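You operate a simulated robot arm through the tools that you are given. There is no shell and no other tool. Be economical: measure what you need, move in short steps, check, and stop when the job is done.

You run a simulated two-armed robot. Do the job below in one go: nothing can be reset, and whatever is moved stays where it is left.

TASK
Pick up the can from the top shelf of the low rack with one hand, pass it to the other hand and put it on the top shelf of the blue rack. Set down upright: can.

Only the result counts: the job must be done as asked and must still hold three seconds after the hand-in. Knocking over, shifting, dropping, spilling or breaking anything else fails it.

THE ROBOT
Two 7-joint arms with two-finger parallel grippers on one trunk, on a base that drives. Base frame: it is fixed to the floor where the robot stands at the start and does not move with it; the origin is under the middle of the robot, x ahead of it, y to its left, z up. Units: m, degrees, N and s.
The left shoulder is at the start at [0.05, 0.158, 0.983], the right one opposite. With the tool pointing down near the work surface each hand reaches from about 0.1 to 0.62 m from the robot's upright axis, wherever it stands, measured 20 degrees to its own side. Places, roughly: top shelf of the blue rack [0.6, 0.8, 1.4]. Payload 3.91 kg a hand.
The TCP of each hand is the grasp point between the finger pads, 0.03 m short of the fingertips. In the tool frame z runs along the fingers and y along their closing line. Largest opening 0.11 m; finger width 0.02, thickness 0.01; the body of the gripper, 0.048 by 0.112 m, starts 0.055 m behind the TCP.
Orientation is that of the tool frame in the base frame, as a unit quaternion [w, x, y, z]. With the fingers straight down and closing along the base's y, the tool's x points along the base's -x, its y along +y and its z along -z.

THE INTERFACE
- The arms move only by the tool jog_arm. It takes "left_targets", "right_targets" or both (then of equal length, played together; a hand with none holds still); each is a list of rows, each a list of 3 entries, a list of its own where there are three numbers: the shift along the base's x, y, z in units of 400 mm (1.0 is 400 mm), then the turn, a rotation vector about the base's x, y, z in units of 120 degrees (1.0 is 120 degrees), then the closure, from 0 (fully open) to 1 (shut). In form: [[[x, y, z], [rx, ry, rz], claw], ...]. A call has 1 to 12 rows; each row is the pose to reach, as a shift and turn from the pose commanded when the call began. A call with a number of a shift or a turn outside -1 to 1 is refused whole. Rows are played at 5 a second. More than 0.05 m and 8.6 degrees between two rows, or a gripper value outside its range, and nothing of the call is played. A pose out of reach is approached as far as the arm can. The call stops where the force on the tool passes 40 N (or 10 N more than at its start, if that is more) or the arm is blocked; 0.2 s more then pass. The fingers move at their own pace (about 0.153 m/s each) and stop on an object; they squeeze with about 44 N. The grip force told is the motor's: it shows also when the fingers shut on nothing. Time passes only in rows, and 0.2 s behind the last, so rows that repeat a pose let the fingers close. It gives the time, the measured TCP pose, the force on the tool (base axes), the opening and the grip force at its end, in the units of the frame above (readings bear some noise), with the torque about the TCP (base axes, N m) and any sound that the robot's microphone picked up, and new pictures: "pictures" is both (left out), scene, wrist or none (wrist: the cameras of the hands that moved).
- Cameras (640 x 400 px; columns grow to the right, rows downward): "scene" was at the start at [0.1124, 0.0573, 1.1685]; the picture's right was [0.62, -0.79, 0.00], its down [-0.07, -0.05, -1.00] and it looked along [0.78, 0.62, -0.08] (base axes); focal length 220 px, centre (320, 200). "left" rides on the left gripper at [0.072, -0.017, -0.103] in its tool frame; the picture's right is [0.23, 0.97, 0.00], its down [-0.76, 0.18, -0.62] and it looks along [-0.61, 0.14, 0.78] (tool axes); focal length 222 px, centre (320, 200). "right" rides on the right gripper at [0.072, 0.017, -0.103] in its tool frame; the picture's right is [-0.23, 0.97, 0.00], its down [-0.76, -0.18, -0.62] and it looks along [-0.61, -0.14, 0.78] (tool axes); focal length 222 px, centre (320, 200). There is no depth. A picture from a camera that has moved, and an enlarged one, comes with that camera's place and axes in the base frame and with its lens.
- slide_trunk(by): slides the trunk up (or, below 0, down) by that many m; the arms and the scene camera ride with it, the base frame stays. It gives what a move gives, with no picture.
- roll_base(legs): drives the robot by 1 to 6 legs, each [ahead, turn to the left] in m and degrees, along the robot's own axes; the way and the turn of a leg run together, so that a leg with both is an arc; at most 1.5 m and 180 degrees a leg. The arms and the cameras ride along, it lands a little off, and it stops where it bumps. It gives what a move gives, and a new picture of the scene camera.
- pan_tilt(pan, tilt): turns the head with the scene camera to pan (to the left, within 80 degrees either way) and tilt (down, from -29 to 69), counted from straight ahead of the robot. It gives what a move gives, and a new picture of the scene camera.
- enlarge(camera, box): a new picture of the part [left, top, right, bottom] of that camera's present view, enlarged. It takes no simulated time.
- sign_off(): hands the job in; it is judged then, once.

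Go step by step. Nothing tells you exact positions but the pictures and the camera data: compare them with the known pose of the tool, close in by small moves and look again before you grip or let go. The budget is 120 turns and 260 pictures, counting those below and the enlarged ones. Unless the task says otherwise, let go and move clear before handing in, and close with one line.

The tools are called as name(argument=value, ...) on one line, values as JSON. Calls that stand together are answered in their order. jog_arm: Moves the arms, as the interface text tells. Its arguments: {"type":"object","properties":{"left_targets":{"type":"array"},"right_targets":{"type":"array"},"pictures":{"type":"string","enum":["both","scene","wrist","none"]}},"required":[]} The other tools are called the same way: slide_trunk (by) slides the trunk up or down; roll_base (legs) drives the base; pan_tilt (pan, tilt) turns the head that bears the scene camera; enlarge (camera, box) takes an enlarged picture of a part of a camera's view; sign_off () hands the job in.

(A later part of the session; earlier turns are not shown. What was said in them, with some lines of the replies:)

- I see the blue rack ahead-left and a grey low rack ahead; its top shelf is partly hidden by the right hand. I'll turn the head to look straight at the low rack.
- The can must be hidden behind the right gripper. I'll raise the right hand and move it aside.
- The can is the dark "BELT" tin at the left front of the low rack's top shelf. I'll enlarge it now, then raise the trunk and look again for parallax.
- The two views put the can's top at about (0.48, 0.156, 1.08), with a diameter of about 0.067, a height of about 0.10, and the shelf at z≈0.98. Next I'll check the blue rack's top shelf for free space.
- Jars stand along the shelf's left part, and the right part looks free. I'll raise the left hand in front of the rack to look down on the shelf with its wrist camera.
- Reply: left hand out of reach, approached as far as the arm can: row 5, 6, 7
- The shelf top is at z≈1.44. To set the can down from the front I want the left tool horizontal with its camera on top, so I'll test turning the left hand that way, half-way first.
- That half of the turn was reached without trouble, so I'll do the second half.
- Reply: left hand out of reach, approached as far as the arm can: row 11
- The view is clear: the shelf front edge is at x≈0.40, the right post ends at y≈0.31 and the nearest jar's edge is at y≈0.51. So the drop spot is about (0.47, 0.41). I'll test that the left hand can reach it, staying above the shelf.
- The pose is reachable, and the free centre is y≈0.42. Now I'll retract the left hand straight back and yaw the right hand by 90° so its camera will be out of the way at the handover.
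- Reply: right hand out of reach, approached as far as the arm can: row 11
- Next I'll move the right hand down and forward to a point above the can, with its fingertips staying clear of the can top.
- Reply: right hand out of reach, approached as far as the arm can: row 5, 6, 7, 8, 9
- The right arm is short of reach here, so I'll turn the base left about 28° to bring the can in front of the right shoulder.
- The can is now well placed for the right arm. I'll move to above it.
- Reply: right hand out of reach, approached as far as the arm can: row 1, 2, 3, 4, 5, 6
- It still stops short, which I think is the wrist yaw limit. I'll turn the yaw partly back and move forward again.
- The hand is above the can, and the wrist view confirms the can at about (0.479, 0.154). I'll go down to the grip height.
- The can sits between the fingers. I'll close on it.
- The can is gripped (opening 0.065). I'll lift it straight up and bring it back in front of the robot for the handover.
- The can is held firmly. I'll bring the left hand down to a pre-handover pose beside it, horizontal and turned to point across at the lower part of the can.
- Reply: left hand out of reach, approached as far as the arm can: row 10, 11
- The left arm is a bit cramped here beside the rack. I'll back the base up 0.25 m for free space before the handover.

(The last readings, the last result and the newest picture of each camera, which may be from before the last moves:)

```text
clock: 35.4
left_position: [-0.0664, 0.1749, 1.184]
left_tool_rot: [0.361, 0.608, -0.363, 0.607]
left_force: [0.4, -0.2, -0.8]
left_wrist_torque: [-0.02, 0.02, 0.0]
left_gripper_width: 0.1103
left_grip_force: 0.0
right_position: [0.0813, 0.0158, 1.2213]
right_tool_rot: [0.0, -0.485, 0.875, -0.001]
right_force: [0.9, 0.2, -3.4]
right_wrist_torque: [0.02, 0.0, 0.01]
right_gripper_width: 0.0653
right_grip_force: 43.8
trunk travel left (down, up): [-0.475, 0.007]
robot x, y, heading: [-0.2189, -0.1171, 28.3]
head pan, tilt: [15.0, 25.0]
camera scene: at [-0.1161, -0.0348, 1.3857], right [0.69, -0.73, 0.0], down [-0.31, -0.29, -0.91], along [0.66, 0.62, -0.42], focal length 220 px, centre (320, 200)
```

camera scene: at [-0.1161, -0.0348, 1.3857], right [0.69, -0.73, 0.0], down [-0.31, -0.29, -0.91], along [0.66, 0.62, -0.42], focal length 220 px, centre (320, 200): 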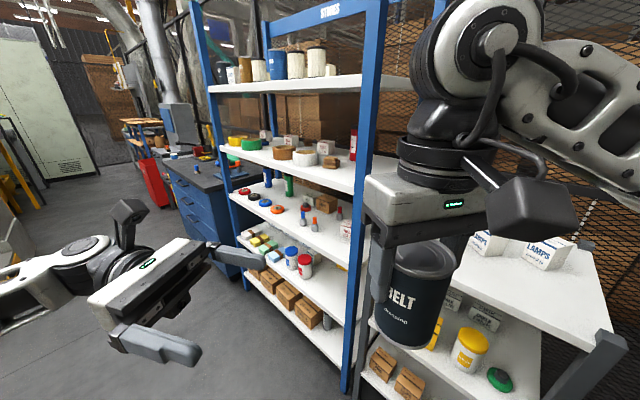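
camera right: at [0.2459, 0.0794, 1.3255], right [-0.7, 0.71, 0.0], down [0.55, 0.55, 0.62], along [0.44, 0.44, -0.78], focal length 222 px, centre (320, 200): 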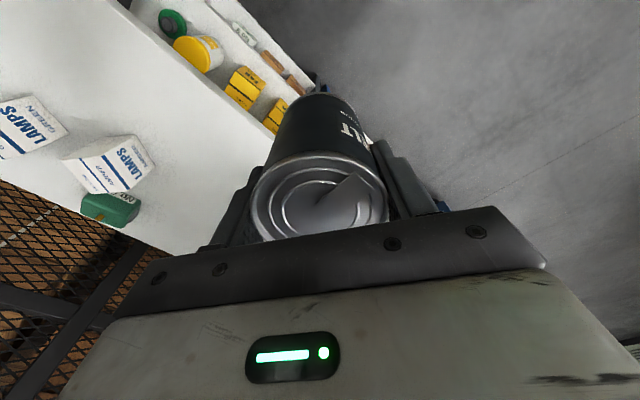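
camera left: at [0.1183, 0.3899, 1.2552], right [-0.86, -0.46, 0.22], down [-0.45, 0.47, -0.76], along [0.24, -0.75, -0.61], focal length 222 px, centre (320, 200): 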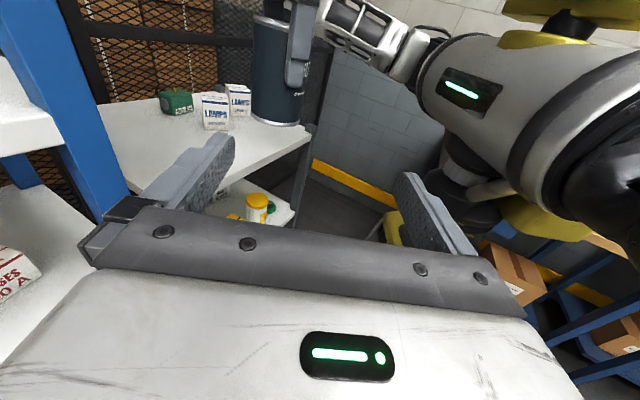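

There's room now. I'll move the right hand with the can slightly forward and the left hand to its pre-handover pose.

jog_arm(right_targets=[[[0.036, 0.032, 0], [0, 0, 0], 1], [[0.071, 0.064, 0], [0, 0, 0], 1], [[0.107, 0.096, 0], [0, 0, 0], 1], [[0.142, 0.128, 0], [0, 0, 0], 1], [[0.178, 0.16, 0], [0, 0, 0], 1], [[0.178, 0.16, 0], [0, 0, 0], 1]], left_targets=[[[0, 0, -0.01], [0, 0, 0.056], 0], [[0, 0, -0.02], [0, 0, 0.112], 0], [[0.067, 0.004, -0.025], [0, 0, 0.167], 0], [[0.134, 0.008, -0.025], [0, 0, 0.167], 0], [[0.2, 0.012, -0.025], [0, 0, 0.167], 0], [[0.267, 0.015, -0.025], [0, 0, 0.167], 0]], pictures="both")

```text
clock: 36.8
left_position: [-0.0101, 0.1849, 1.1851]
left_tool_rot: [0.251, 0.662, -0.252, 0.659]
left_force: [0.1, 0.8, -0.3]
left_wrist_torque: [0.0, -0.02, 0.0]
left_gripper_width: 0.1104
left_grip_force: 0.2
left hand out of reach, approached as far as the arm can: row 4, 5, 6
right_position: [0.152, 0.0781, 1.2209]
right_tool_rot: [0.001, -0.486, 0.874, 0.0]
right_force: [0.0, -1.1, -4.7]
right_wrist_torque: [0.02, 0.02, -0.02]
right_gripper_width: 0.0652
right_grip_force: 43.6
trunk travel left (down, up): [-0.475, 0.007]
robot x, y, heading: [-0.2197, -0.116, 28.4]
head pan, tilt: [15.0, 25.0]
camera scene: at [-0.1154, -0.0346, 1.3856], right [0.69, -0.73, 0.0], down [-0.31, -0.29, -0.91], along [0.66, 0.62, -0.42], focal length 220 px, centre (320, 200)
camera right: at [0.0994, 0.0257, 1.3247], right [-0.71, 0.71, 0.0], down [0.55, 0.55, 0.62], along [0.44, 0.44, -0.78], focal length 222 px, centre (320, 200)
camera left: at [-0.0769, 0.2646, 1.2572], right [-0.65, -0.73, 0.23], down [-0.59, 0.28, -0.76], along [0.49, -0.62, -0.61], focal length 222 px, centre (320, 200)
```

scene: 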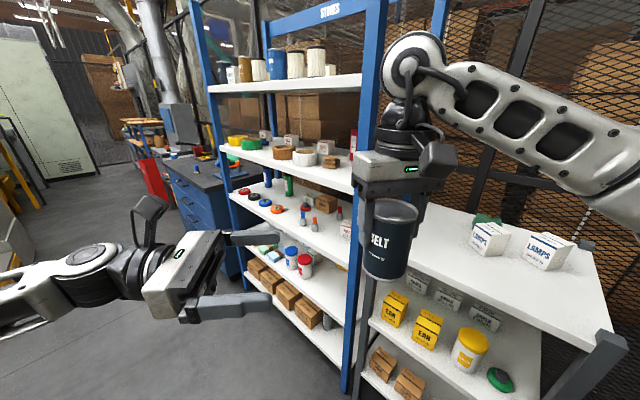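
right: 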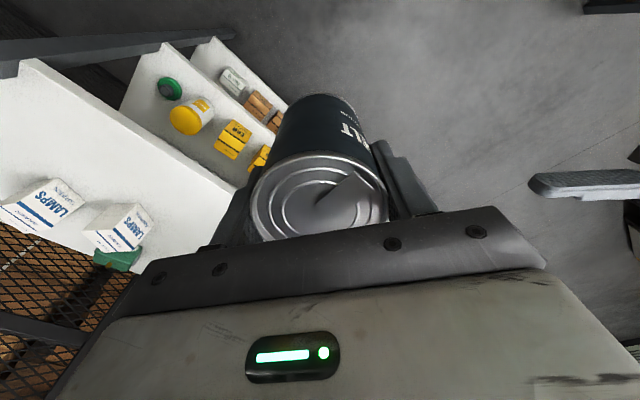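
left: 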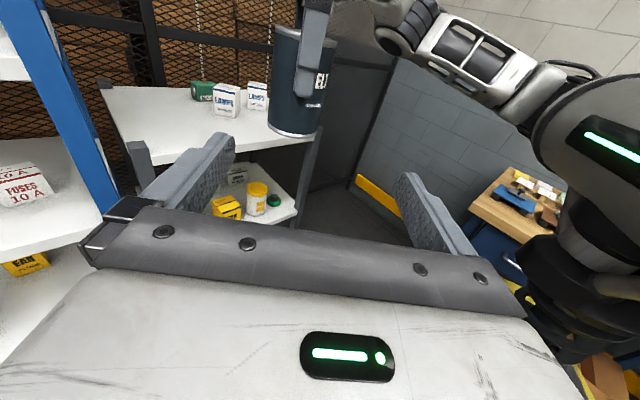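

The left arm's wrist yaw limits it here. I'll use a shallower approach angle and hold the can a little further forward.

jog_arm(right_targets=[[[0.022, 0.037, 0], [0, 0, 0], 1], [[0.045, 0.075, 0], [0, 0, 0], 1], [[0.067, 0.112, 0], [0, 0, 0], 1], [[0.089, 0.15, 0], [0, 0, 0], 1], [[0.089, 0.15, 0], [0, 0, 0], 1], [[0.089, 0.15, 0], [0, 0, 0], 1], [[0.089, 0.15, 0], [0, 0, 0], 1]], left_targets=[[[0, 0, 0], [0, 0, 0.0625], 0], [[0, 0, 0], [0, 0, 0.125], 0], [[0, 0, -0.01], [0, 0, 0.1875], 0], [[0.043, -0.013, -0.02], [0, 0, 0.25], 0], [[0.087, -0.026, -0.029], [0, 0, 0.25], 0], [[0.13, -0.039, -0.029], [0, 0, 0.25], 0], [[0.173, -0.052, -0.029], [0, 0, 0.25], 0]], pictures="both")

```text
clock: 38.4
left_position: [0.0834, 0.1781, 1.1676]
left_tool_rot: [0.072, 0.705, -0.073, 0.702]
left_force: [0.2, 0.9, 0.7]
left_wrist_torque: [-0.02, 0.0, -0.02]
left_gripper_width: 0.1099
left_grip_force: 0.0
left hand out of reach, approached as far as the arm can: row 2, 3, 4, 5, 6, 7
right_position: [0.1887, 0.1401, 1.2228]
right_tool_rot: [-0.001, -0.485, 0.874, 0.0]
right_force: [0.4, -0.3, -3.0]
right_wrist_torque: [0.0, 0.02, 0.0]
right_gripper_width: 0.0656
right_grip_force: 43.9
trunk travel left (down, up): [-0.475, 0.007]
robot x, y, heading: [-0.2186, -0.1172, 28.2]
head pan, tilt: [15.0, 25.0]
camera scene: at [-0.1143, -0.0347, 1.3855], right [0.69, -0.73, 0.0], down [-0.31, -0.29, -0.91], along [0.66, 0.62, -0.42], focal length 220 px, centre (320, 200)
camera right: at [0.1359, 0.0869, 1.325], right [-0.71, 0.71, 0.0], down [0.55, 0.55, 0.62], along [0.44, 0.44, -0.78], focal length 222 px, centre (320, 200)
camera left: at [-0.0148, 0.2152, 1.2391], right [-0.2, -0.95, 0.23], down [-0.65, -0.05, -0.76], along [0.74, -0.3, -0.61], focal length 222 px, centre (320, 200)
```

scene: 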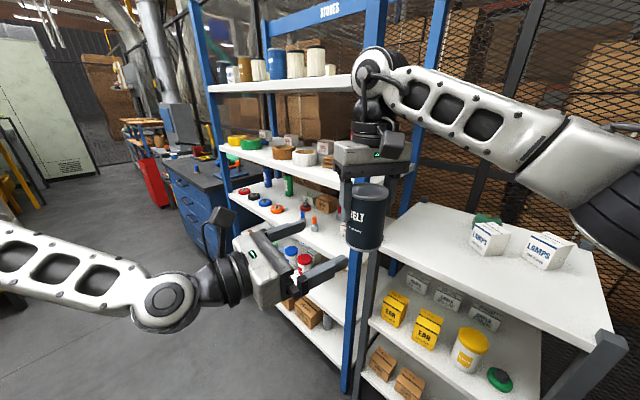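
right: 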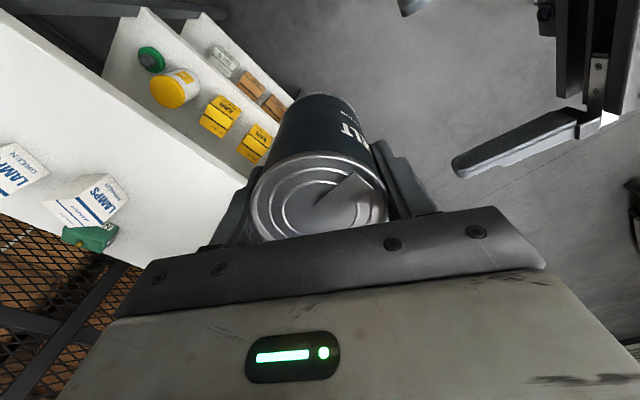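
left: 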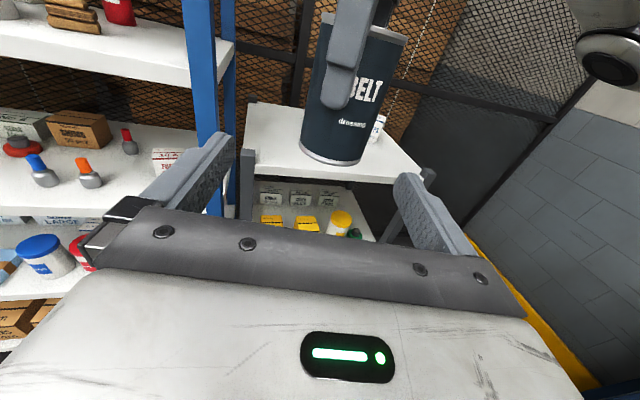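

The left hand is now nearly in line with the can: about 0.016 m sideways off and 0.11 m short. I'll correct that and go in half-way, then check.

jog_arm(left_targets=[[[-0.007, -0.039, 0.015], [0, 0, 0], 0], [[0.06, -0.053, 0.015], [0, 0, 0], 0], [[0.12, -0.065, 0.015], [0, 0, 0], 0]], pictures="both")

```text
clock: 39.2
left_position: [0.1301, 0.1506, 1.1705]
left_tool_rot: [0.071, 0.705, -0.072, 0.702]
left_force: [-0.1, -0.1, 0.5]
left_wrist_torque: [-0.02, -0.02, 0.0]
left_gripper_width: 0.11
left_grip_force: 0.0
left hand out of reach, approached as far as the arm can: row 1
right_position: [0.1883, 0.1398, 1.2214]
right_tool_rot: [0.0, -0.486, 0.874, 0.0]
right_force: [0.0, 0.9, -3.1]
right_wrist_torque: [0.0, -0.01, 0.0]
right_gripper_width: 0.0655
right_grip_force: 44.0
trunk travel left (down, up): [-0.475, 0.007]
robot x, y, heading: [-0.2183, -0.1175, 28.1]
head pan, tilt: [15.0, 25.0]
camera scene: at [-0.1148, -0.0344, 1.3855], right [0.69, -0.73, 0.0], down [-0.31, -0.29, -0.91], along [0.66, 0.62, -0.42], focal length 220 px, centre (320, 200)
camera left: at [0.0325, 0.1867, 1.2424], right [-0.2, -0.95, 0.23], down [-0.65, -0.05, -0.76], along [0.74, -0.29, -0.61], focal length 222 px, centre (320, 200)
```

scene: 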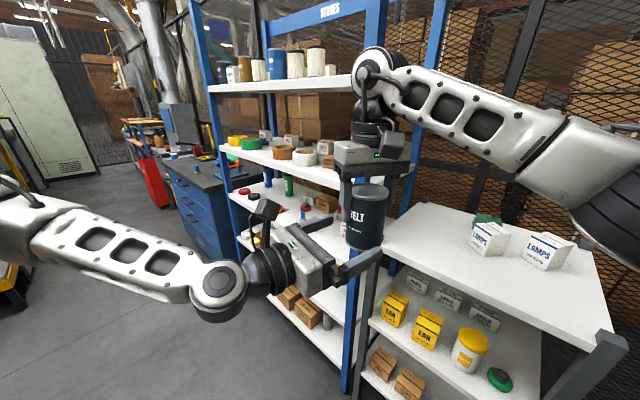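
left: 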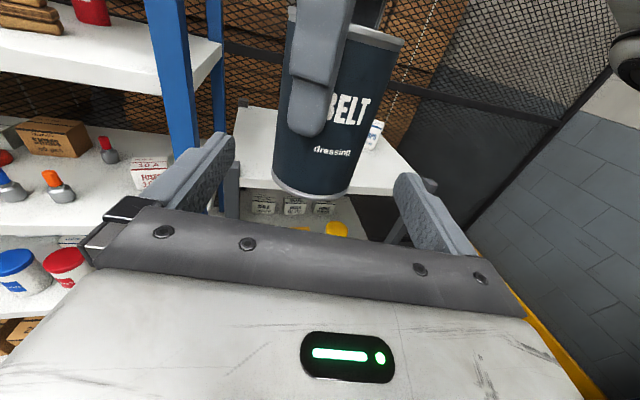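

The alignment is good to within about 1 mm sideways. I'll advance the last 0.049 m so the left fingers flank the lower part of the can.

jog_arm(left_targets=[[[0.04, -0.008, 0], [0, 0, 0], 0], [[0.08, -0.016, 0], [0, 0, 0], 0], [[0.12, -0.025, 0], [0, 0, 0], 0], [[0.12, -0.025, 0], [0, 0, 0], 0]], pictures="both")

```text
clock: 40.2
left_position: [0.179, 0.141, 1.1706]
left_tool_rot: [0.07, 0.705, -0.072, 0.702]
left_force: [-0.2, 0.0, -0.8]
left_wrist_torque: [0.02, -0.01, -0.01]
left_gripper_width: 0.1099
left_grip_force: 0.0
right_position: [0.188, 0.1391, 1.2224]
right_tool_rot: [0.0, -0.486, 0.874, 0.001]
right_force: [-0.5, 0.3, -3.6]
right_wrist_torque: [-0.01, 0.0, -0.02]
right_gripper_width: 0.0654
right_grip_force: 43.8
trunk travel left (down, up): [-0.475, 0.007]
robot x, y, heading: [-0.2153, -0.1188, 28.3]
head pan, tilt: [15.0, 25.0]
camera scene: at [-0.1157, -0.0344, 1.3856], right [0.69, -0.73, 0.0], down [-0.31, -0.29, -0.91], along [0.66, 0.62, -0.42], focal length 220 px, centre (320, 200)
camera left: at [0.0805, 0.1777, 1.2422], right [-0.2, -0.95, 0.23], down [-0.65, -0.05, -0.76], along [0.74, -0.3, -0.61], focal length 222 px, centre (320, 200)
```

scene: 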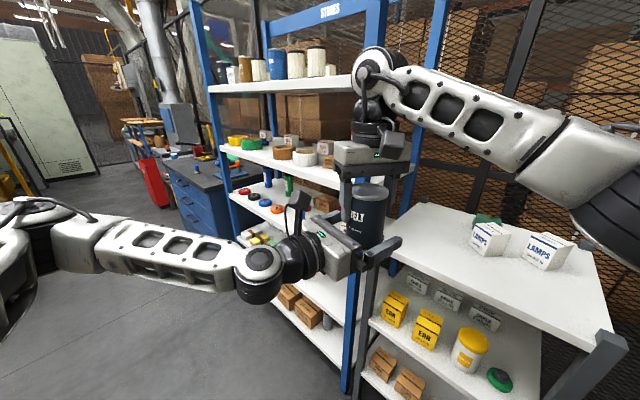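
left: 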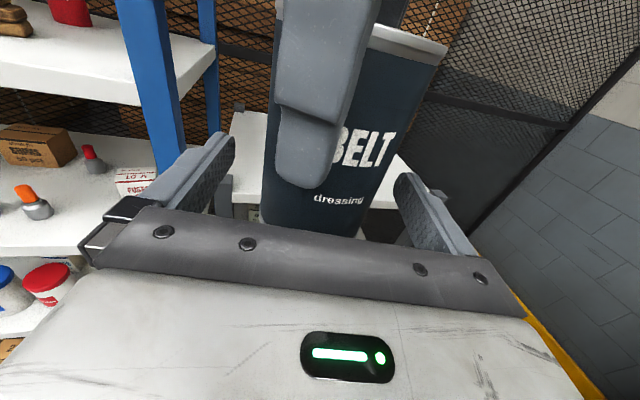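

The can stands between the left fingers, with the right finger above them. I'll close the left hand.

jog_arm(left_targets=[[[0, 0, 0], [0, 0, 0], 0.3], [[0, 0, 0], [0, 0, 0], 0.5], [[0, 0, 0], [0, 0, 0], 1], [[0, 0, 0], [0, 0, 0], 1], [[0, 0, 0], [0, 0, 0], 1]], pictures="both")

```text
clock: 41.4
left_position: [0.1791, 0.1412, 1.1706]
left_tool_rot: [0.071, 0.705, -0.072, 0.702]
left_force: [0.8, 2.4, -0.7]
left_wrist_torque: [-0.01, -0.13, 0.16]
left_gripper_width: 0.0649
left_grip_force: 44.1
right_position: [0.1869, 0.1409, 1.2214]
right_tool_rot: [0.0, -0.487, 0.873, 0.0]
right_force: [-0.4, -0.9, -2.0]
right_wrist_torque: [-0.04, 0.18, -0.11]
right_gripper_width: 0.0655
right_grip_force: 44.4
trunk travel left (down, up): [-0.475, 0.007]
robot x, y, heading: [-0.2191, -0.1141, 28.4]
head pan, tilt: [15.0, 25.0]
camera scene: at [-0.1154, -0.0344, 1.3856], right [0.69, -0.73, 0.0], down [-0.31, -0.29, -0.91], along [0.66, 0.62, -0.42], focal length 220 px, centre (320, 200)
camera left: at [0.0806, 0.1779, 1.2421], right [-0.2, -0.95, 0.23], down [-0.65, -0.05, -0.76], along [0.74, -0.29, -0.61], focal length 222 px, centre (320, 200)
```

scene: 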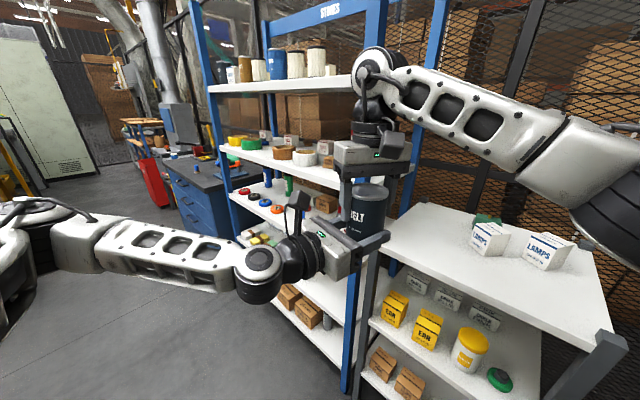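
left: 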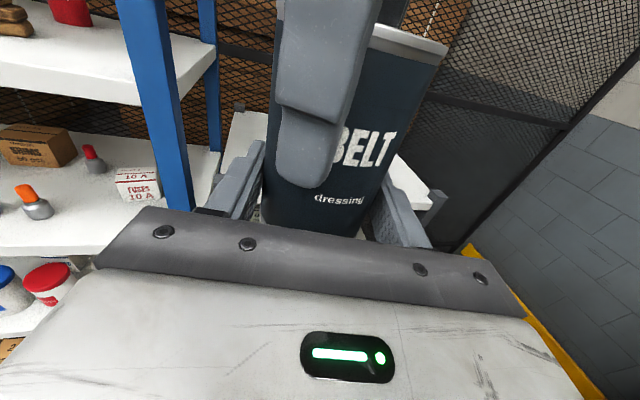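

Both hands hold the can. I'll open the right hand a little only, then raise it straight up and away.

jog_arm(right_targets=[[[0, 0, 0], [0, 0, 0], 0.3], [[0, 0, 0], [0, 0, 0], 0.25], [[0, 0, 0.03], [0, 0, 0], 0.25], [[0, 0, 0.08], [0, 0, 0], 0.25], [[0, 0, 0.14], [0, 0, 0], 0.25], [[0, 0, 0.2], [0, 0, 0], 0.25]], pictures="both")

```text
clock: 42.8
left_position: [0.1784, 0.1412, 1.1713]
left_tool_rot: [0.07, 0.704, -0.072, 0.703]
left_force: [0.4, 0.8, 0.2]
left_wrist_torque: [-0.02, 0.04, 0.04]
left_gripper_width: 0.065
left_grip_force: 43.6
right_position: [0.1887, 0.1377, 1.3009]
right_tool_rot: [0.0, -0.485, 0.874, -0.001]
right_force: [0.2, 0.6, 0.0]
right_wrist_torque: [-0.03, -0.01, -0.01]
right_gripper_width: 0.0825
right_grip_force: 0.0
trunk travel left (down, up): [-0.475, 0.007]
robot x, y, heading: [-0.2187, -0.1188, 28.1]
head pan, tilt: [15.0, 25.0]
camera scene: at [-0.116, -0.0345, 1.3856], right [0.69, -0.73, 0.0], down [-0.31, -0.29, -0.91], along [0.66, 0.62, -0.42], focal length 220 px, centre (320, 200)
camera right: at [0.1354, 0.0861, 1.4045], right [-0.71, 0.71, 0.0], down [0.55, 0.55, 0.62], along [0.44, 0.44, -0.78], focal length 222 px, centre (320, 200)
```

scene: 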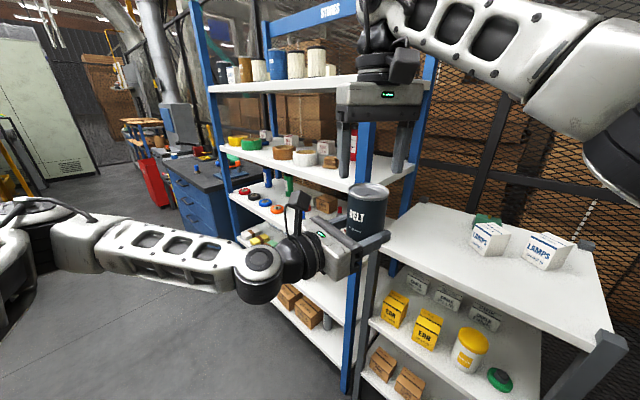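
right: 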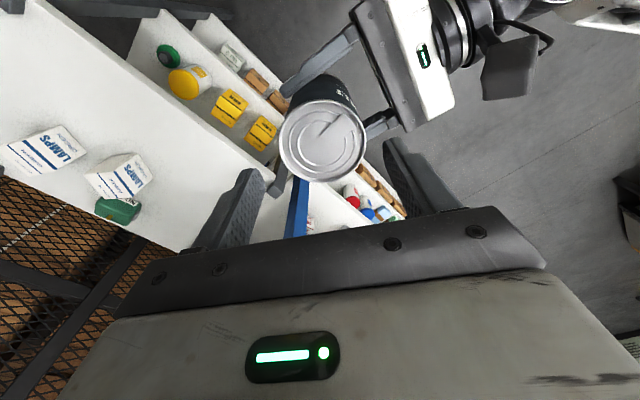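

The can is now in the left hand. I'll move the right hand away to its side.

jog_arm(right_targets=[[[0, -0.05, 0.04], [0, 0, 0], 0.25], [[-0.02, -0.15, 0.05], [0, 0, 0], 0.25], [[-0.05, -0.26, 0.05], [0, 0, 0], 0.25], [[-0.08, -0.37, 0.05], [0, 0, 0], 0.25], [[-0.11, -0.48, 0.05], [0, 0, 0], 0.25], [[-0.14, -0.59, 0.05], [0, 0, 0], 0.25], [[-0.168, -0.69, 0.05], [0, 0, 0], 0.25]], pictures="none")

jog_arm(left_targets=[[[-0.08, 0.05, 0.06], [0, 0, 0.028], 1], [[-0.16, 0.1, 0.12], [0, 0, 0.056], 1], [[-0.24, 0.15, 0.18], [0, 0, 0.083], 1], [[-0.32, 0.2, 0.25], [0, 0, 0.111], 1], [[-0.4, 0.25, 0.32], [0, 0, 0.139], 1], [[-0.48, 0.3, 0.39], [0, 0, 0.167], 1], [[-0.56, 0.35, 0.46], [0, 0, 0.194], 1], [[-0.64, 0.4, 0.53], [0, 0, 0.222], 1], [[-0.72, 0.45, 0.6], [0, 0, 0.25], 1], [[-0.8, 0.5, 0.67], [0, 0, 0.278], 1], [[-0.88, 0.55, 0.74], [0, 0, 0.306], 1], [[-0.96, 0.6, 0.81], [0, 0, 0.333], 1]], pictures="both")

```text
clock: 44.4
left_position: [0.178, 0.1397, 1.1705]
left_tool_rot: [0.069, 0.705, -0.072, 0.702]
left_force: [0.5, 0.2, 0.5]
left_wrist_torque: [0.01, 0.03, 0.02]
left_gripper_width: 0.0651
left_grip_force: 44.3
right_position: [0.1187, -0.1372, 1.3225]
right_tool_rot: [0.0, -0.485, 0.874, 0.0]
right_force: [0.8, 0.1, 0.2]
right_wrist_torque: [-0.02, -0.04, 0.05]
right_gripper_width: 0.0826
right_grip_force: 0.0
trunk travel left (down, up): [-0.475, 0.007]
robot x, y, heading: [-0.2183, -0.1188, 28.2]
head pan, tilt: [15.0, 25.0]
```

```text
clock: 47.0
left_position: [0.064, 0.2953, 1.2094]
left_tool_rot: [-0.081, 0.698, 0.079, 0.707]
left_force: [-0.8, 0.6, -3.3]
left_wrist_torque: [0.03, 0.0, -0.03]
left_gripper_width: 0.0651
left_grip_force: 43.9
left hand out of reach, approached as far as the arm can: row 3, 4, 5, 6, 7, 8, 9, 10, 11, 12
right_position: [0.1203, -0.1344, 1.3212]
right_tool_rot: [0.0, -0.485, 0.874, -0.002]
right_force: [0.3, 1.1, 0.4]
right_wrist_torque: [0.0, -0.01, 0.04]
right_gripper_width: 0.0823
right_grip_force: 0.0
trunk travel left (down, up): [-0.475, 0.007]
robot x, y, heading: [-0.2171, -0.1183, 28.5]
head pan, tilt: [15.0, 25.0]
camera scene: at [-0.1155, -0.0343, 1.3856], right [0.69, -0.73, 0.0], down [-0.31, -0.29, -0.91], along [0.66, 0.62, -0.42], focal length 220 px, centre (320, 200)
camera left: at [-0.0425, 0.2883, 1.2797], right [0.21, -0.95, 0.23], down [-0.56, -0.31, -0.77], along [0.8, 0.04, -0.6], focal length 222 px, centre (320, 200)
```

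scene: 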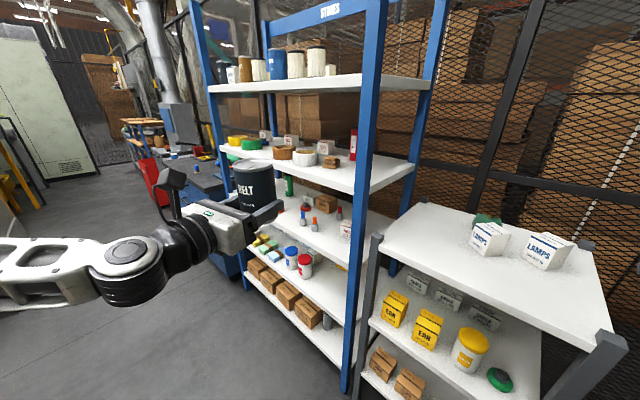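
left: 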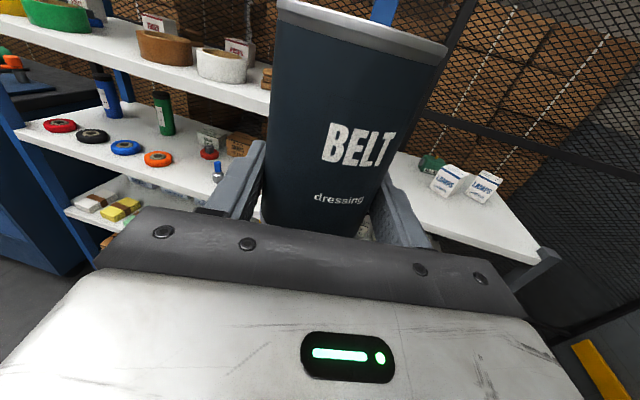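

The arm stuck on the straight path but the can is still held. I'll raise the hand straight up first.

jog_arm(left_targets=[[[0, 0, 0.1], [0, 0, 0], 1], [[0, 0, 0.2], [0, 0, 0], 1], [[0, 0, 0.3], [0, 0, 0], 1], [[0, 0, 0.4], [0, 0, 0], 1], [[0, 0, 0.5], [0, 0, 0], 1], [[0, 0, 0.6], [0, 0, 0], 1], [[0, 0, 0.7], [0, 0, 0], 1]], pictures="wrist")

```text
clock: 48.6
left_position: [0.0632, 0.2961, 1.2099]
left_tool_rot: [-0.08, 0.698, 0.078, 0.708]
left_force: [-0.1, -0.6, -2.9]
left_wrist_torque: [0.01, 0.04, 0.02]
left_gripper_width: 0.065
left_grip_force: 43.9
left hand out of reach, approached as far as the arm can: row 1, 2, 3, 4, 5, 6, 7
right_position: [0.119, -0.1358, 1.3231]
right_tool_rot: [0.0, -0.485, 0.874, 0.0]
right_force: [-0.6, -0.1, 0.0]
right_wrist_torque: [0.0, -0.04, 0.01]
right_gripper_width: 0.0824
right_grip_force: 0.1
trunk travel left (down, up): [-0.475, 0.007]
robot x, y, heading: [-0.2168, -0.1145, 28.0]
head pan, tilt: [15.0, 25.0]
camera left: at [-0.0425, 0.2883, 1.2796], right [0.21, -0.95, 0.23], down [-0.56, -0.31, -0.77], along [0.8, 0.04, -0.6], focal length 222 px, centre (320, 200)
```

left: 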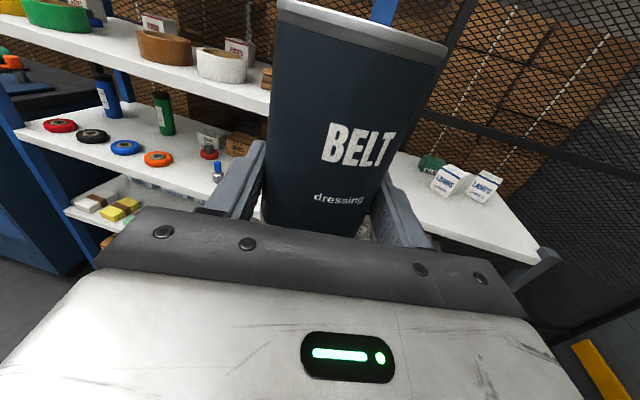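

A joint limit blocks it. I'll retrace the earlier way in by yawing the hand back first.

jog_arm(left_targets=[[[-0.02, -0.03, 0], [0, 0, -0.067], 1], [[-0.045, -0.06, 0], [0, 0, -0.133], 1], [[-0.07, -0.095, 0], [0, 0, -0.2], 1], [[-0.1, -0.13, 0], [0, 0, -0.267], 1], [[-0.13, -0.165, 0], [0, 0, -0.333], 1], [[-0.15, -0.165, 0], [0, 0, -0.4], 1], [[-0.17, -0.165, 0], [0, 0, -0.45], 1]], pictures="scene")

```text
clock: 50.2
left_position: [-0.0038, 0.2302, 1.2075]
left_tool_rot: [0.25, 0.658, -0.248, 0.666]
left_force: [0.3, -0.7, -3.9]
left_wrist_torque: [0.02, -0.01, 0.02]
left_gripper_width: 0.065
left_grip_force: 43.7
right_position: [0.119, -0.136, 1.3221]
right_tool_rot: [0.0, -0.485, 0.874, 0.0]
right_force: [0.5, 1.0, -0.3]
right_wrist_torque: [-0.01, 0.01, -0.01]
right_gripper_width: 0.0824
right_grip_force: 0.0
trunk travel left (down, up): [-0.475, 0.007]
robot x, y, heading: [-0.2148, -0.1158, 28.3]
head pan, tilt: [15.0, 25.0]
camera scene: at [-0.1156, -0.0344, 1.3856], right [0.69, -0.73, 0.0], down [-0.31, -0.29, -0.91], along [0.66, 0.62, -0.42], focal length 220 px, centre (320, 200)
```

scene: 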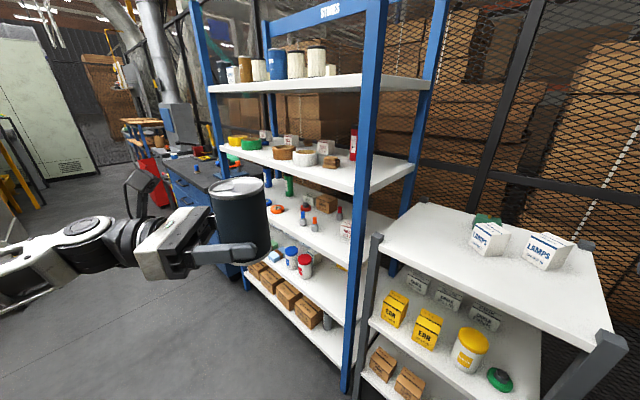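

That freed the arm. Now I'll run the earlier approach arc backwards, up and out to the left while yawing back.

jog_arm(left_targets=[[[-0.064, -0.01, 0.048], [0, 0, 0], 1], [[-0.128, -0.02, 0.096], [0, 0, 0], 1], [[-0.176, 0.026, 0.167], [0, 0, 0.064], 1], [[-0.224, 0.072, 0.237], [0, 0, 0.128], 1], [[-0.272, 0.119, 0.308], [0, 0, 0.192], 1], [[-0.32, 0.165, 0.378], [0, 0, 0.256], 1], [[-0.368, 0.212, 0.449], [0, 0, 0.32], 1], [[-0.415, 0.258, 0.52], [0, 0, 0.383], 1], [[-0.463, 0.304, 0.59], [0, 0, 0.447], 1], [[-0.511, 0.351, 0.661], [0, 0, 0.511], 1], [[-0.559, 0.397, 0.731], [0, 0, 0.575], 1]], pictures="both")

```text
clock: 52.6
left_position: [-0.2258, 0.39, 1.5008]
left_tool_rot: [-0.173, 0.682, 0.17, 0.69]
left_force: [-1.0, 0.2, -3.0]
left_wrist_torque: [-0.02, 0.04, -0.02]
left_gripper_width: 0.0649
left_grip_force: 44.1
right_position: [0.1185, -0.1356, 1.3221]
right_tool_rot: [0.0, -0.486, 0.874, 0.0]
right_force: [0.1, 0.7, -0.4]
right_wrist_torque: [0.0, 0.02, 0.03]
right_gripper_width: 0.0827
right_grip_force: 0.1
trunk travel left (down, up): [-0.475, 0.007]
robot x, y, heading: [-0.2196, -0.1146, 28.4]
head pan, tilt: [15.0, 25.0]
camera scene: at [-0.1156, -0.0346, 1.3856], right [0.69, -0.73, 0.0], down [-0.31, -0.29, -0.91], along [0.66, 0.62, -0.42], focal length 220 px, centre (320, 200)
camera left: at [-0.3261, 0.3552, 1.5712], right [0.45, -0.86, 0.23], down [-0.46, -0.44, -0.77], along [0.76, 0.25, -0.6], focal length 222 px, centre (320, 200)
```

scene: 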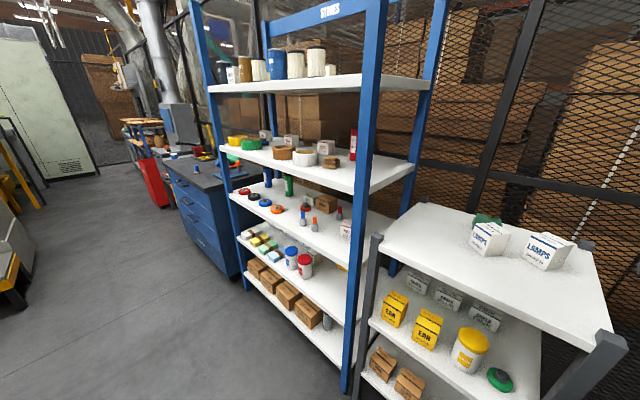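
left: 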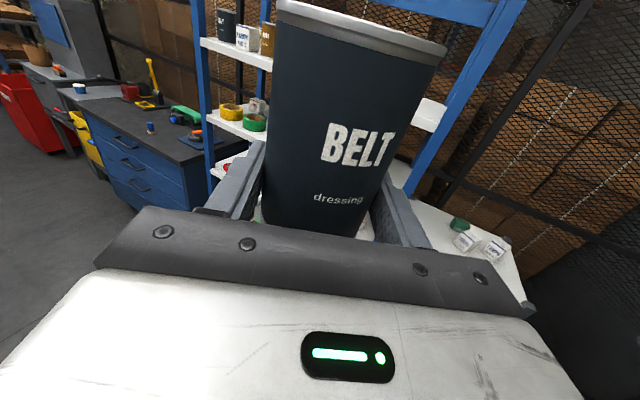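

The left hand is back at its known pose with the can. I'll drive forward to the original spot and turn to face straight ahead.

roll_base(legs=[[0.25, 0], [0, -28.3]])

enlarge(camera="left", box=[0, 0, 640, 400])

pan_tilt(pan=60, tilt=-10)

```text
clock: 55.9
left_position: [0.2353, 0.4508, 1.5]
left_tool_rot: [0.002, 0.702, -0.003, 0.712]
left_force: [0.2, -0.3, -3.6]
left_wrist_torque: [-0.01, 0.04, -0.01]
left_gripper_width: 0.0649
left_grip_force: 44.0
right_position: [0.2895, -0.1751, 1.3224]
right_tool_rot: [0.0, -0.257, 0.966, -0.001]
right_force: [0.4, 0.6, -0.3]
right_wrist_torque: [-0.04, 0.03, -0.01]
right_gripper_width: 0.0825
right_grip_force: 0.1
trunk travel left (down, up): [-0.475, 0.007]
robot x, y, heading: [0.0033, -0.0011, -0.1]
head pan, tilt: [15.0, 25.0]
camera scene: at [0.1309, 0.0259, 1.3856], right [0.26, -0.97, 0.0], down [-0.41, -0.11, -0.91], along [0.88, 0.24, -0.42], focal length 220 px, centre (320, 200)
```

scene: 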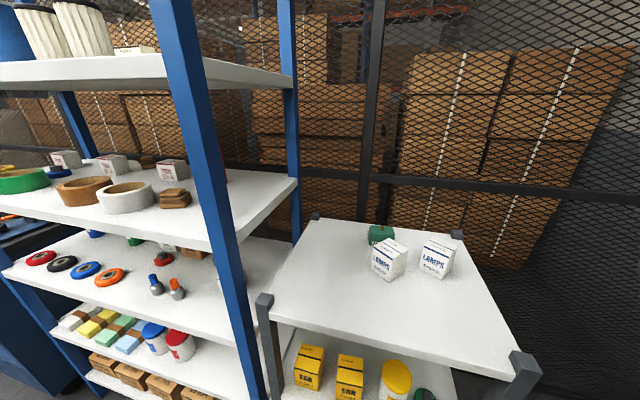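

```text
1.00 times, centred on (320, 200) of left (not enlarged: the box is as wide or as high as the picture)
camera zoom: at [0.1304, 0.4683, 1.5708], right [-0.01, -0.97, 0.23], down [-0.61, -0.17, -0.77], along [0.79, -0.15, -0.6], focal length 222 px, centre (320, 200)
```

zoom: 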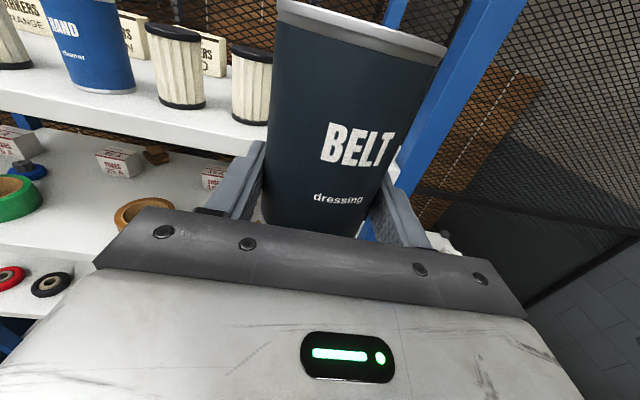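

```text
clock: 57.0
left_position: [0.2347, 0.4515, 1.5013]
left_tool_rot: [0.002, 0.702, -0.002, 0.712]
left_force: [-0.4, -0.7, -3.1]
left_wrist_torque: [0.0, 0.03, -0.05]
left_gripper_width: 0.0648
left_grip_force: 43.9
right_position: [0.2902, -0.1738, 1.3227]
right_tool_rot: [0.0, -0.257, 0.966, -0.001]
right_force: [0.3, -0.3, 0.2]
right_wrist_torque: [0.01, 0.02, 0.01]
right_gripper_width: 0.0824
right_grip_force: 0.0
trunk travel left (down, up): [-0.475, 0.007]
robot x, y, heading: [0.0051, -0.0001, 0.0]
head pan, tilt: [60.0, -10.0]
camera scene: at [0.084, 0.0752, 1.4412], right [0.87, -0.5, 0.0], down [0.09, 0.15, -0.98], along [0.49, 0.85, 0.17], focal length 220 px, centre (320, 200)
```

scene: 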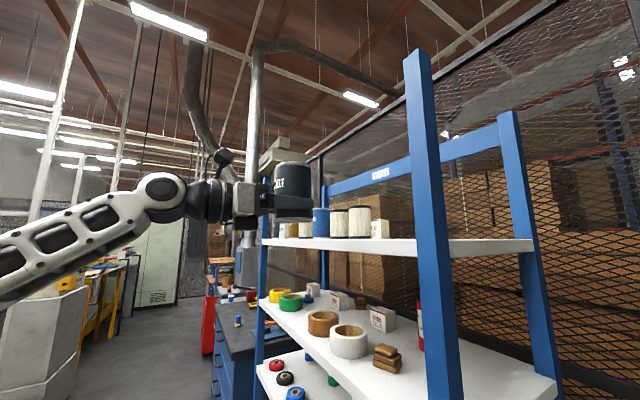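

Everything is in place and the can's bottom is about 3 cm above the shelf level. I'll level the tool, line up at y=0.42 and move in over the free spot.

jog_arm(left_targets=[[[0.02, -0.04, 0.02], [0, 0.004, 0], 1], [[0.06, -0.079, 0.02], [0, 0.0085, 0], 1], [[0.17, -0.079, 0.02], [0, 0.0085, 0], 1], [[0.28, -0.079, 0.02], [0, 0.0085, 0], 1], [[0.38, -0.079, 0.02], [0, 0.0085, 0], 1], [[0.48, -0.079, 0.02], [0, 0.0085, 0], 1], [[0.578, -0.079, 0.02], [0, 0.0085, 0], 1]], pictures="both")

```text
clock: 58.6
left_position: [0.4685, 0.4188, 1.5076]
left_tool_rot: [0.002, 0.709, -0.003, 0.705]
left_force: [1.0, 0.3, -4.1]
left_wrist_torque: [0.02, 0.0, -0.01]
left_gripper_width: 0.0649
left_grip_force: 44.3
right_position: [0.2905, -0.1736, 1.3221]
right_tool_rot: [-0.001, -0.257, 0.966, 0.0]
right_force: [0.2, -0.4, 1.2]
right_wrist_torque: [0.02, 0.01, -0.03]
right_gripper_width: 0.0826
right_grip_force: 0.1
trunk travel left (down, up): [-0.475, 0.007]
robot x, y, heading: [-0.0002, 0.0046, 0.0]
head pan, tilt: [60.0, -10.0]
camera scene: at [0.0853, 0.075, 1.4411], right [0.87, -0.5, 0.0], down [0.09, 0.15, -0.98], along [0.49, 0.85, 0.17], focal length 220 px, centre (320, 200)
camera left: at [0.3641, 0.4353, 1.5801], right [0.0, -0.97, 0.23], down [-0.63, -0.17, -0.76], along [0.78, -0.15, -0.61], focal length 222 px, centre (320, 200)
```

scene: 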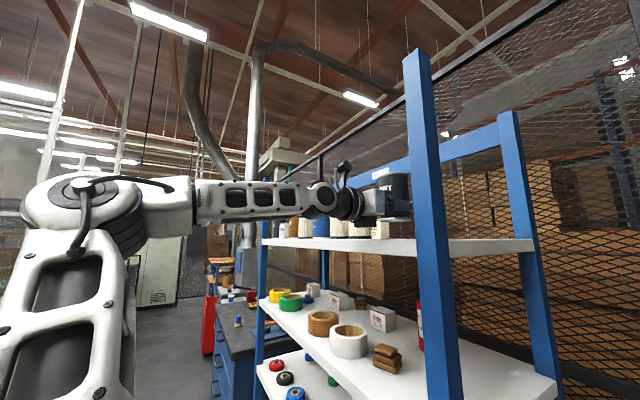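
left: 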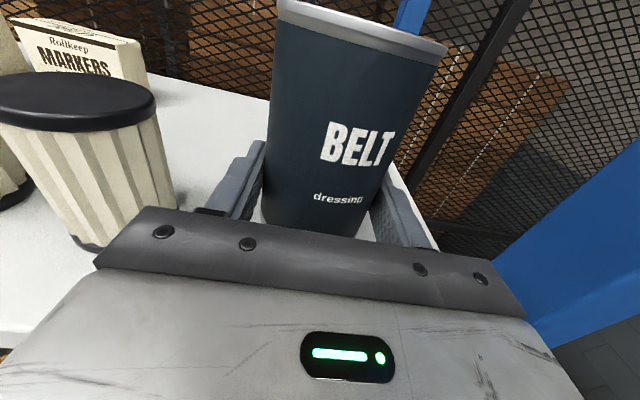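

The spot is clear on both sides. I'll lower gently and watch the force for contact.

jog_arm(left_targets=[[[0, 0, -0.03], [0, 0, 0], 1], [[0, 0, -0.06], [0, 0, 0], 1], [[0, 0, -0.075], [0, 0, 0], 1], [[0, 0, -0.08], [0, 0, 0], 1]], pictures="scene")

enlarge(camera="scene", box=[330, 160, 450, 260])

```text
clock: 59.6
left_position: [0.4663, 0.4199, 1.4769]
left_tool_rot: [0.001, 0.709, -0.002, 0.706]
left_force: [0.1, 0.2, -3.1]
left_wrist_torque: [-0.01, 0.01, 0.0]
left_gripper_width: 0.0649
left_grip_force: 44.2
right_position: [0.2902, -0.1739, 1.3218]
right_tool_rot: [-0.001, -0.257, 0.966, 0.0]
right_force: [-0.3, -0.3, 0.2]
right_wrist_torque: [-0.01, 0.01, 0.0]
right_gripper_width: 0.0825
right_grip_force: 0.1
trunk travel left (down, up): [-0.475, 0.007]
robot x, y, heading: [0.003, 0.0026, -0.1]
head pan, tilt: [60.0, -10.0]
camera scene: at [0.084, 0.0751, 1.4412], right [0.87, -0.5, 0.0], down [0.09, 0.15, -0.98], along [0.49, 0.85, 0.17], focal length 220 px, centre (320, 200)
```

scene: 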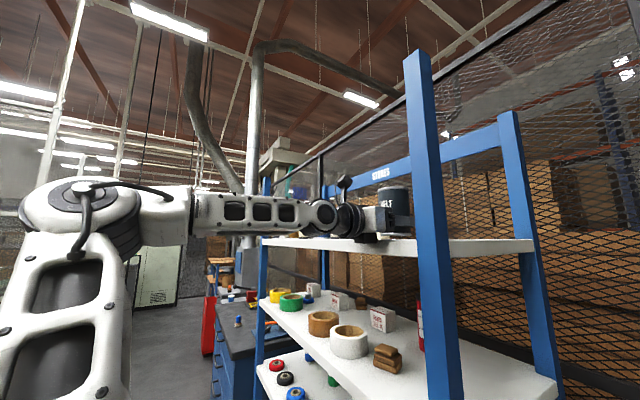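

```text
4.00 times, centred on (390, 210) of scene
camera zoom: at [0.084, 0.0751, 1.4412], right [0.87, -0.5, 0.0], down [0.09, 0.15, -0.98], along [0.49, 0.85, 0.17], focal length 878 px, centre (40, 160)
```

zoom: 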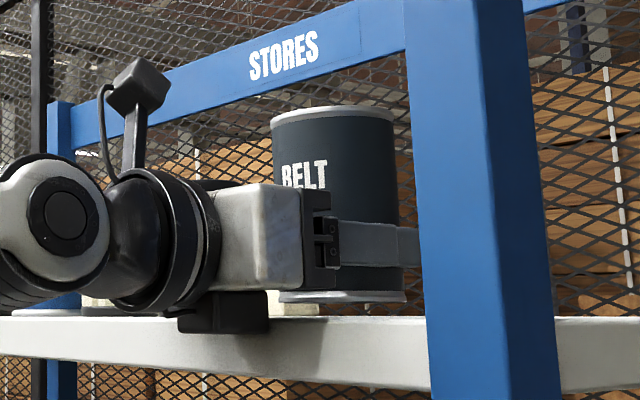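

The can is about 8 mm above the shelf. A dark block under the gripper body sits close to the shelf's front edge, so I'll pull back 15 mm to keep the whole gripper off the shelf and then keep lowering in small steps.

jog_arm(left_targets=[[[-0.038, 0, 0], [0, 0, 0], 1], [[-0.038, 0, -0.006], [0, 0, 0], 1], [[-0.038, 0, -0.01], [0, 0, 0], 1], [[-0.038, 0, -0.01], [0, 0, 0], 1]], pictures="none")

enlarge(camera="scene", box=[330, 160, 450, 260])

```text
clock: 60.6
left_position: [0.4536, 0.4193, 1.4739]
left_tool_rot: [0.002, 0.71, -0.003, 0.705]
left_force: [0.4, -0.3, -2.7]
left_wrist_torque: [0.0, 0.01, -0.02]
left_gripper_width: 0.065
left_grip_force: 43.5
right_position: [0.2887, -0.1737, 1.3209]
right_tool_rot: [0.0, -0.257, 0.966, 0.0]
right_force: [-0.6, 0.2, 0.3]
right_wrist_torque: [0.01, 0.02, 0.01]
right_gripper_width: 0.0825
right_grip_force: 0.0
trunk travel left (down, up): [-0.475, 0.007]
robot x, y, heading: [0.0046, 0.0025, -0.3]
head pan, tilt: [60.0, -10.0]
```

```text
4.00 times, centred on (390, 210) of scene
camera zoom: at [0.0842, 0.0751, 1.4412], right [0.87, -0.5, 0.0], down [0.09, 0.15, -0.98], along [0.49, 0.85, 0.17], focal length 878 px, centre (40, 160)
```

zoom: 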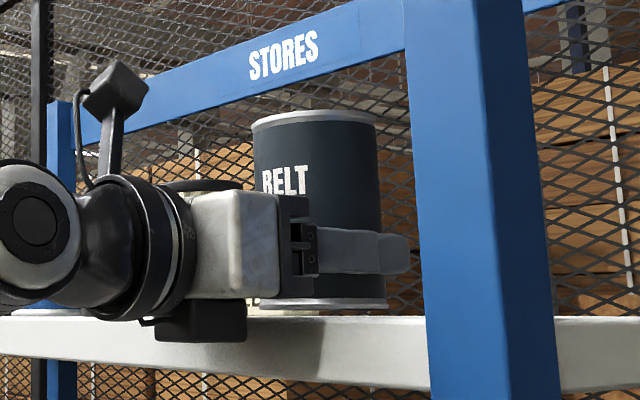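

About 5 mm remains. I'll lower further in fine steps.

jog_arm(left_targets=[[[0, 0, -0.004], [0, 0, 0], 1], [[0, 0, -0.008], [0, 0, 0], 1], [[0, 0, -0.01], [0, 0, 0], 1]], pictures="none")

enlarge(camera="scene", box=[360, 200, 430, 250])

```text
clock: 61.4
left_position: [0.4521, 0.4207, 1.4687]
left_tool_rot: [0.001, 0.708, -0.002, 0.706]
left_force: [1.7, 1.0, 1.0]
left_wrist_torque: [-0.07, -0.05, 0.04]
left_gripper_width: 0.0651
left_grip_force: 44.0
right_position: [0.2896, -0.1729, 1.3221]
right_tool_rot: [0.0, -0.257, 0.966, 0.0]
right_force: [-0.7, 0.3, 0.0]
right_wrist_torque: [0.01, -0.01, 0.03]
right_gripper_width: 0.0822
right_grip_force: 0.1
trunk travel left (down, up): [-0.475, 0.007]
robot x, y, heading: [0.0012, 0.0006, -0.1]
head pan, tilt: [60.0, -10.0]
```

```text
8.00 times, centred on (395, 225) of scene
camera zoom: at [0.084, 0.075, 1.4413], right [0.87, -0.5, 0.0], down [0.09, 0.15, -0.98], along [0.49, 0.85, 0.17], focal length 1756 px, centre (-280, 0)
```

zoom: 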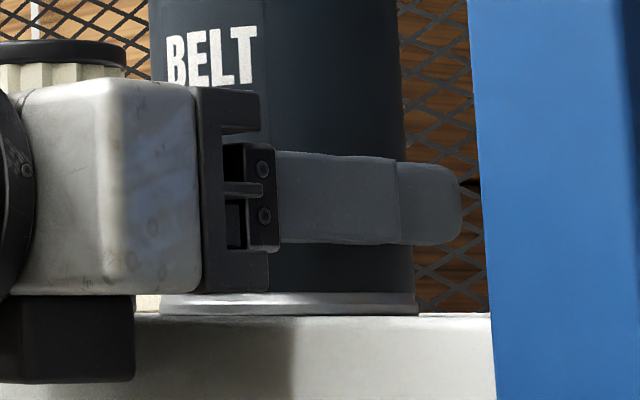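

The force went from −3 to +1 N, so the can is just touching. I'll settle it another millimetre and check.

jog_arm(left_targets=[[[0, 0, -0.0015], [0, 0, 0], 1], [[0, 0, -0.003], [0, 0, 0], 1]], pictures="none")

enlarge(camera="scene", box=[350, 170, 434, 250])

```text
clock: 62.0
left_position: [0.4504, 0.4197, 1.4686]
left_tool_rot: [0.002, 0.707, -0.003, 0.707]
left_force: [3.3, 0.9, 7.2]
left_wrist_torque: [-0.12, 0.16, 0.04]
left_gripper_width: 0.0647
left_grip_force: 43.9
right_position: [0.2901, -0.1756, 1.3221]
right_tool_rot: [-0.001, -0.257, 0.966, 0.0]
right_force: [1.1, 0.3, -0.1]
right_wrist_torque: [-0.03, -0.01, -0.03]
right_gripper_width: 0.0822
right_grip_force: 0.1
trunk travel left (down, up): [-0.475, 0.007]
robot x, y, heading: [0.0016, -0.0025, -0.3]
head pan, tilt: [60.0, -10.0]
```

```text
5.00 times, centred on (392, 210) of scene
camera zoom: at [0.084, 0.0744, 1.4414], right [0.87, -0.5, 0.0], down [0.09, 0.15, -0.98], along [0.49, 0.85, 0.17], focal length 1097 px, centre (-40, 150)
```

zoom: 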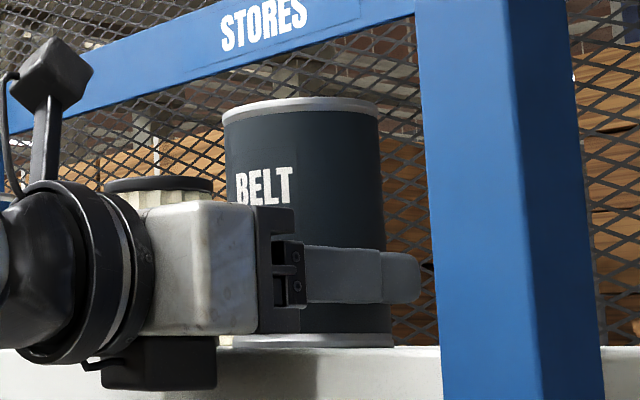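

It's resting firmly (about 10 N). I'll open the left hand partly so the fingers stay clear of the post and jar, and wait for the can to settle.

jog_arm(left_targets=[[[0, 0, 0.001], [0, 0, 0], 0.4], [[0, 0, 0.001], [0, 0, 0], 0.3], [[0, 0, 0.001], [0, 0, 0], 0.22], [[0, 0, 0.001], [0, 0, 0], 0.22]], pictures="wrist")

enlarge(camera="scene", box=[350, 170, 434, 250])

```text
clock: 63.0
left_position: [0.4507, 0.4203, 1.4675]
left_tool_rot: [0.001, 0.709, -0.002, 0.706]
left_force: [-0.5, 0.0, 0.5]
left_wrist_torque: [0.05, 0.04, 0.0]
left_gripper_width: 0.0858
left_grip_force: 0.1
right_position: [0.2902, -0.1735, 1.323]
right_tool_rot: [0.0, -0.256, 0.967, 0.001]
right_force: [-0.1, 0.5, 0.4]
right_wrist_torque: [0.03, -0.03, -0.01]
right_gripper_width: 0.0826
right_grip_force: 0.0
trunk travel left (down, up): [-0.475, 0.007]
robot x, y, heading: [0.0031, 0.0013, -0.2]
head pan, tilt: [60.0, -10.0]
camera left: at [0.3472, 0.4366, 1.5393], right [-0.01, -0.97, 0.23], down [-0.63, -0.17, -0.76], along [0.78, -0.15, -0.61], focal length 222 px, centre (320, 200)
```

left: 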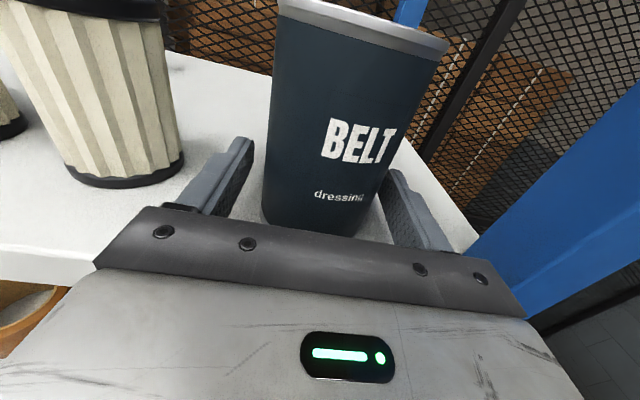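

```text
5.00 times, centred on (392, 210) of scene
camera zoom: at [0.0837, 0.0749, 1.4412], right [0.87, -0.5, 0.0], down [0.09, 0.15, -0.98], along [0.49, 0.85, 0.17], focal length 1097 px, centre (-40, 150)
```

zoom: 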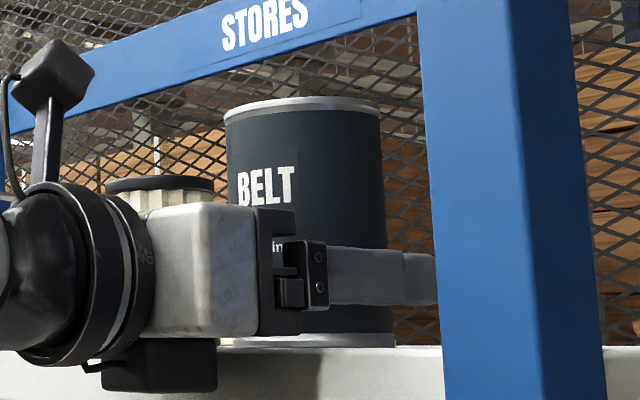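

The can stands free. I'll retract the left hand straight back, slowly at first.

jog_arm(left_targets=[[[-0.03, 0, 0.001], [0, 0, 0], 0.22], [[-0.07, 0, 0.001], [0, 0, 0], 0.22], [[-0.12, 0, 0.001], [0, 0, 0], 0.22], [[-0.2, 0, 0.001], [0, 0, 0], 0.22], [[-0.3, 0, 0.001], [0, 0, 0], 0.22], [[-0.4, 0, 0.001], [0, 0, 0], 0.22], [[-0.5, 0, 0.001], [0, 0, 0], 0.22]], pictures="both")

```text
clock: 64.6
left_position: [0.2503, 0.4225, 1.4691]
left_tool_rot: [0.004, 0.709, -0.006, 0.706]
left_force: [1.1, -0.5, 0.9]
left_wrist_torque: [-0.01, -0.02, 0.0]
left_gripper_width: 0.0856
left_grip_force: 0.1
right_position: [0.2891, -0.1725, 1.3216]
right_tool_rot: [0.001, -0.258, 0.966, -0.001]
right_force: [0.0, 0.1, -0.3]
right_wrist_torque: [0.02, -0.01, -0.01]
right_gripper_width: 0.0826
right_grip_force: 0.1
trunk travel left (down, up): [-0.475, 0.007]
robot x, y, heading: [0.0044, 0.0004, 0.1]
head pan, tilt: [60.0, -10.0]
camera scene: at [0.0829, 0.0752, 1.4413], right [0.87, -0.5, 0.0], down [0.09, 0.15, -0.98], along [0.49, 0.85, 0.17], focal length 220 px, centre (320, 200)
camera left: at [0.1467, 0.4406, 1.5414], right [-0.01, -0.97, 0.22], down [-0.63, -0.17, -0.76], along [0.78, -0.15, -0.61], focal length 222 px, centre (320, 200)
```

scene: 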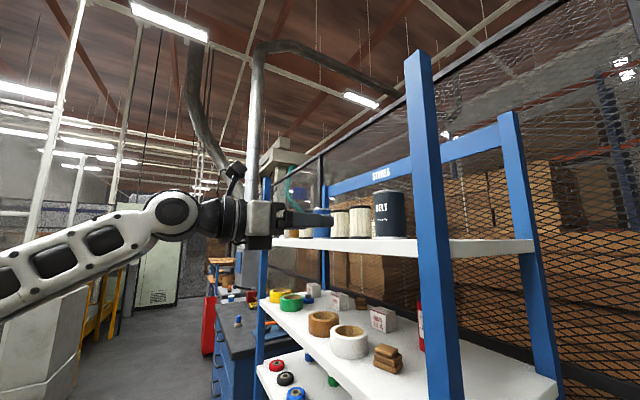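
left: 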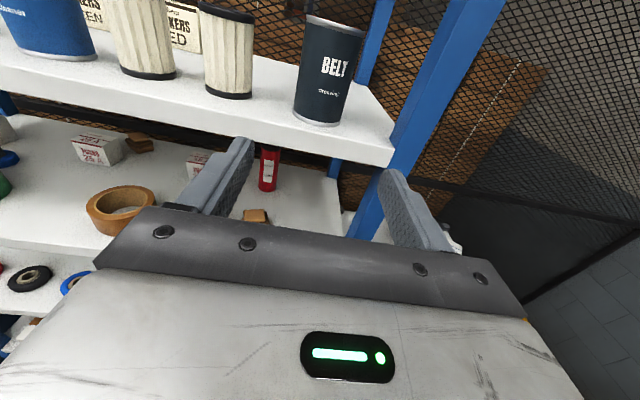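

The can stands upright on the blue rack's top shelf, and both hands are empty and clear. I'll hand the job in.

sign_off()

```text
The job is handed in.
```

The can went from the right hand to the left and now stands upright on the top shelf of the blue rack; I saw nothing else knocked or shifted.
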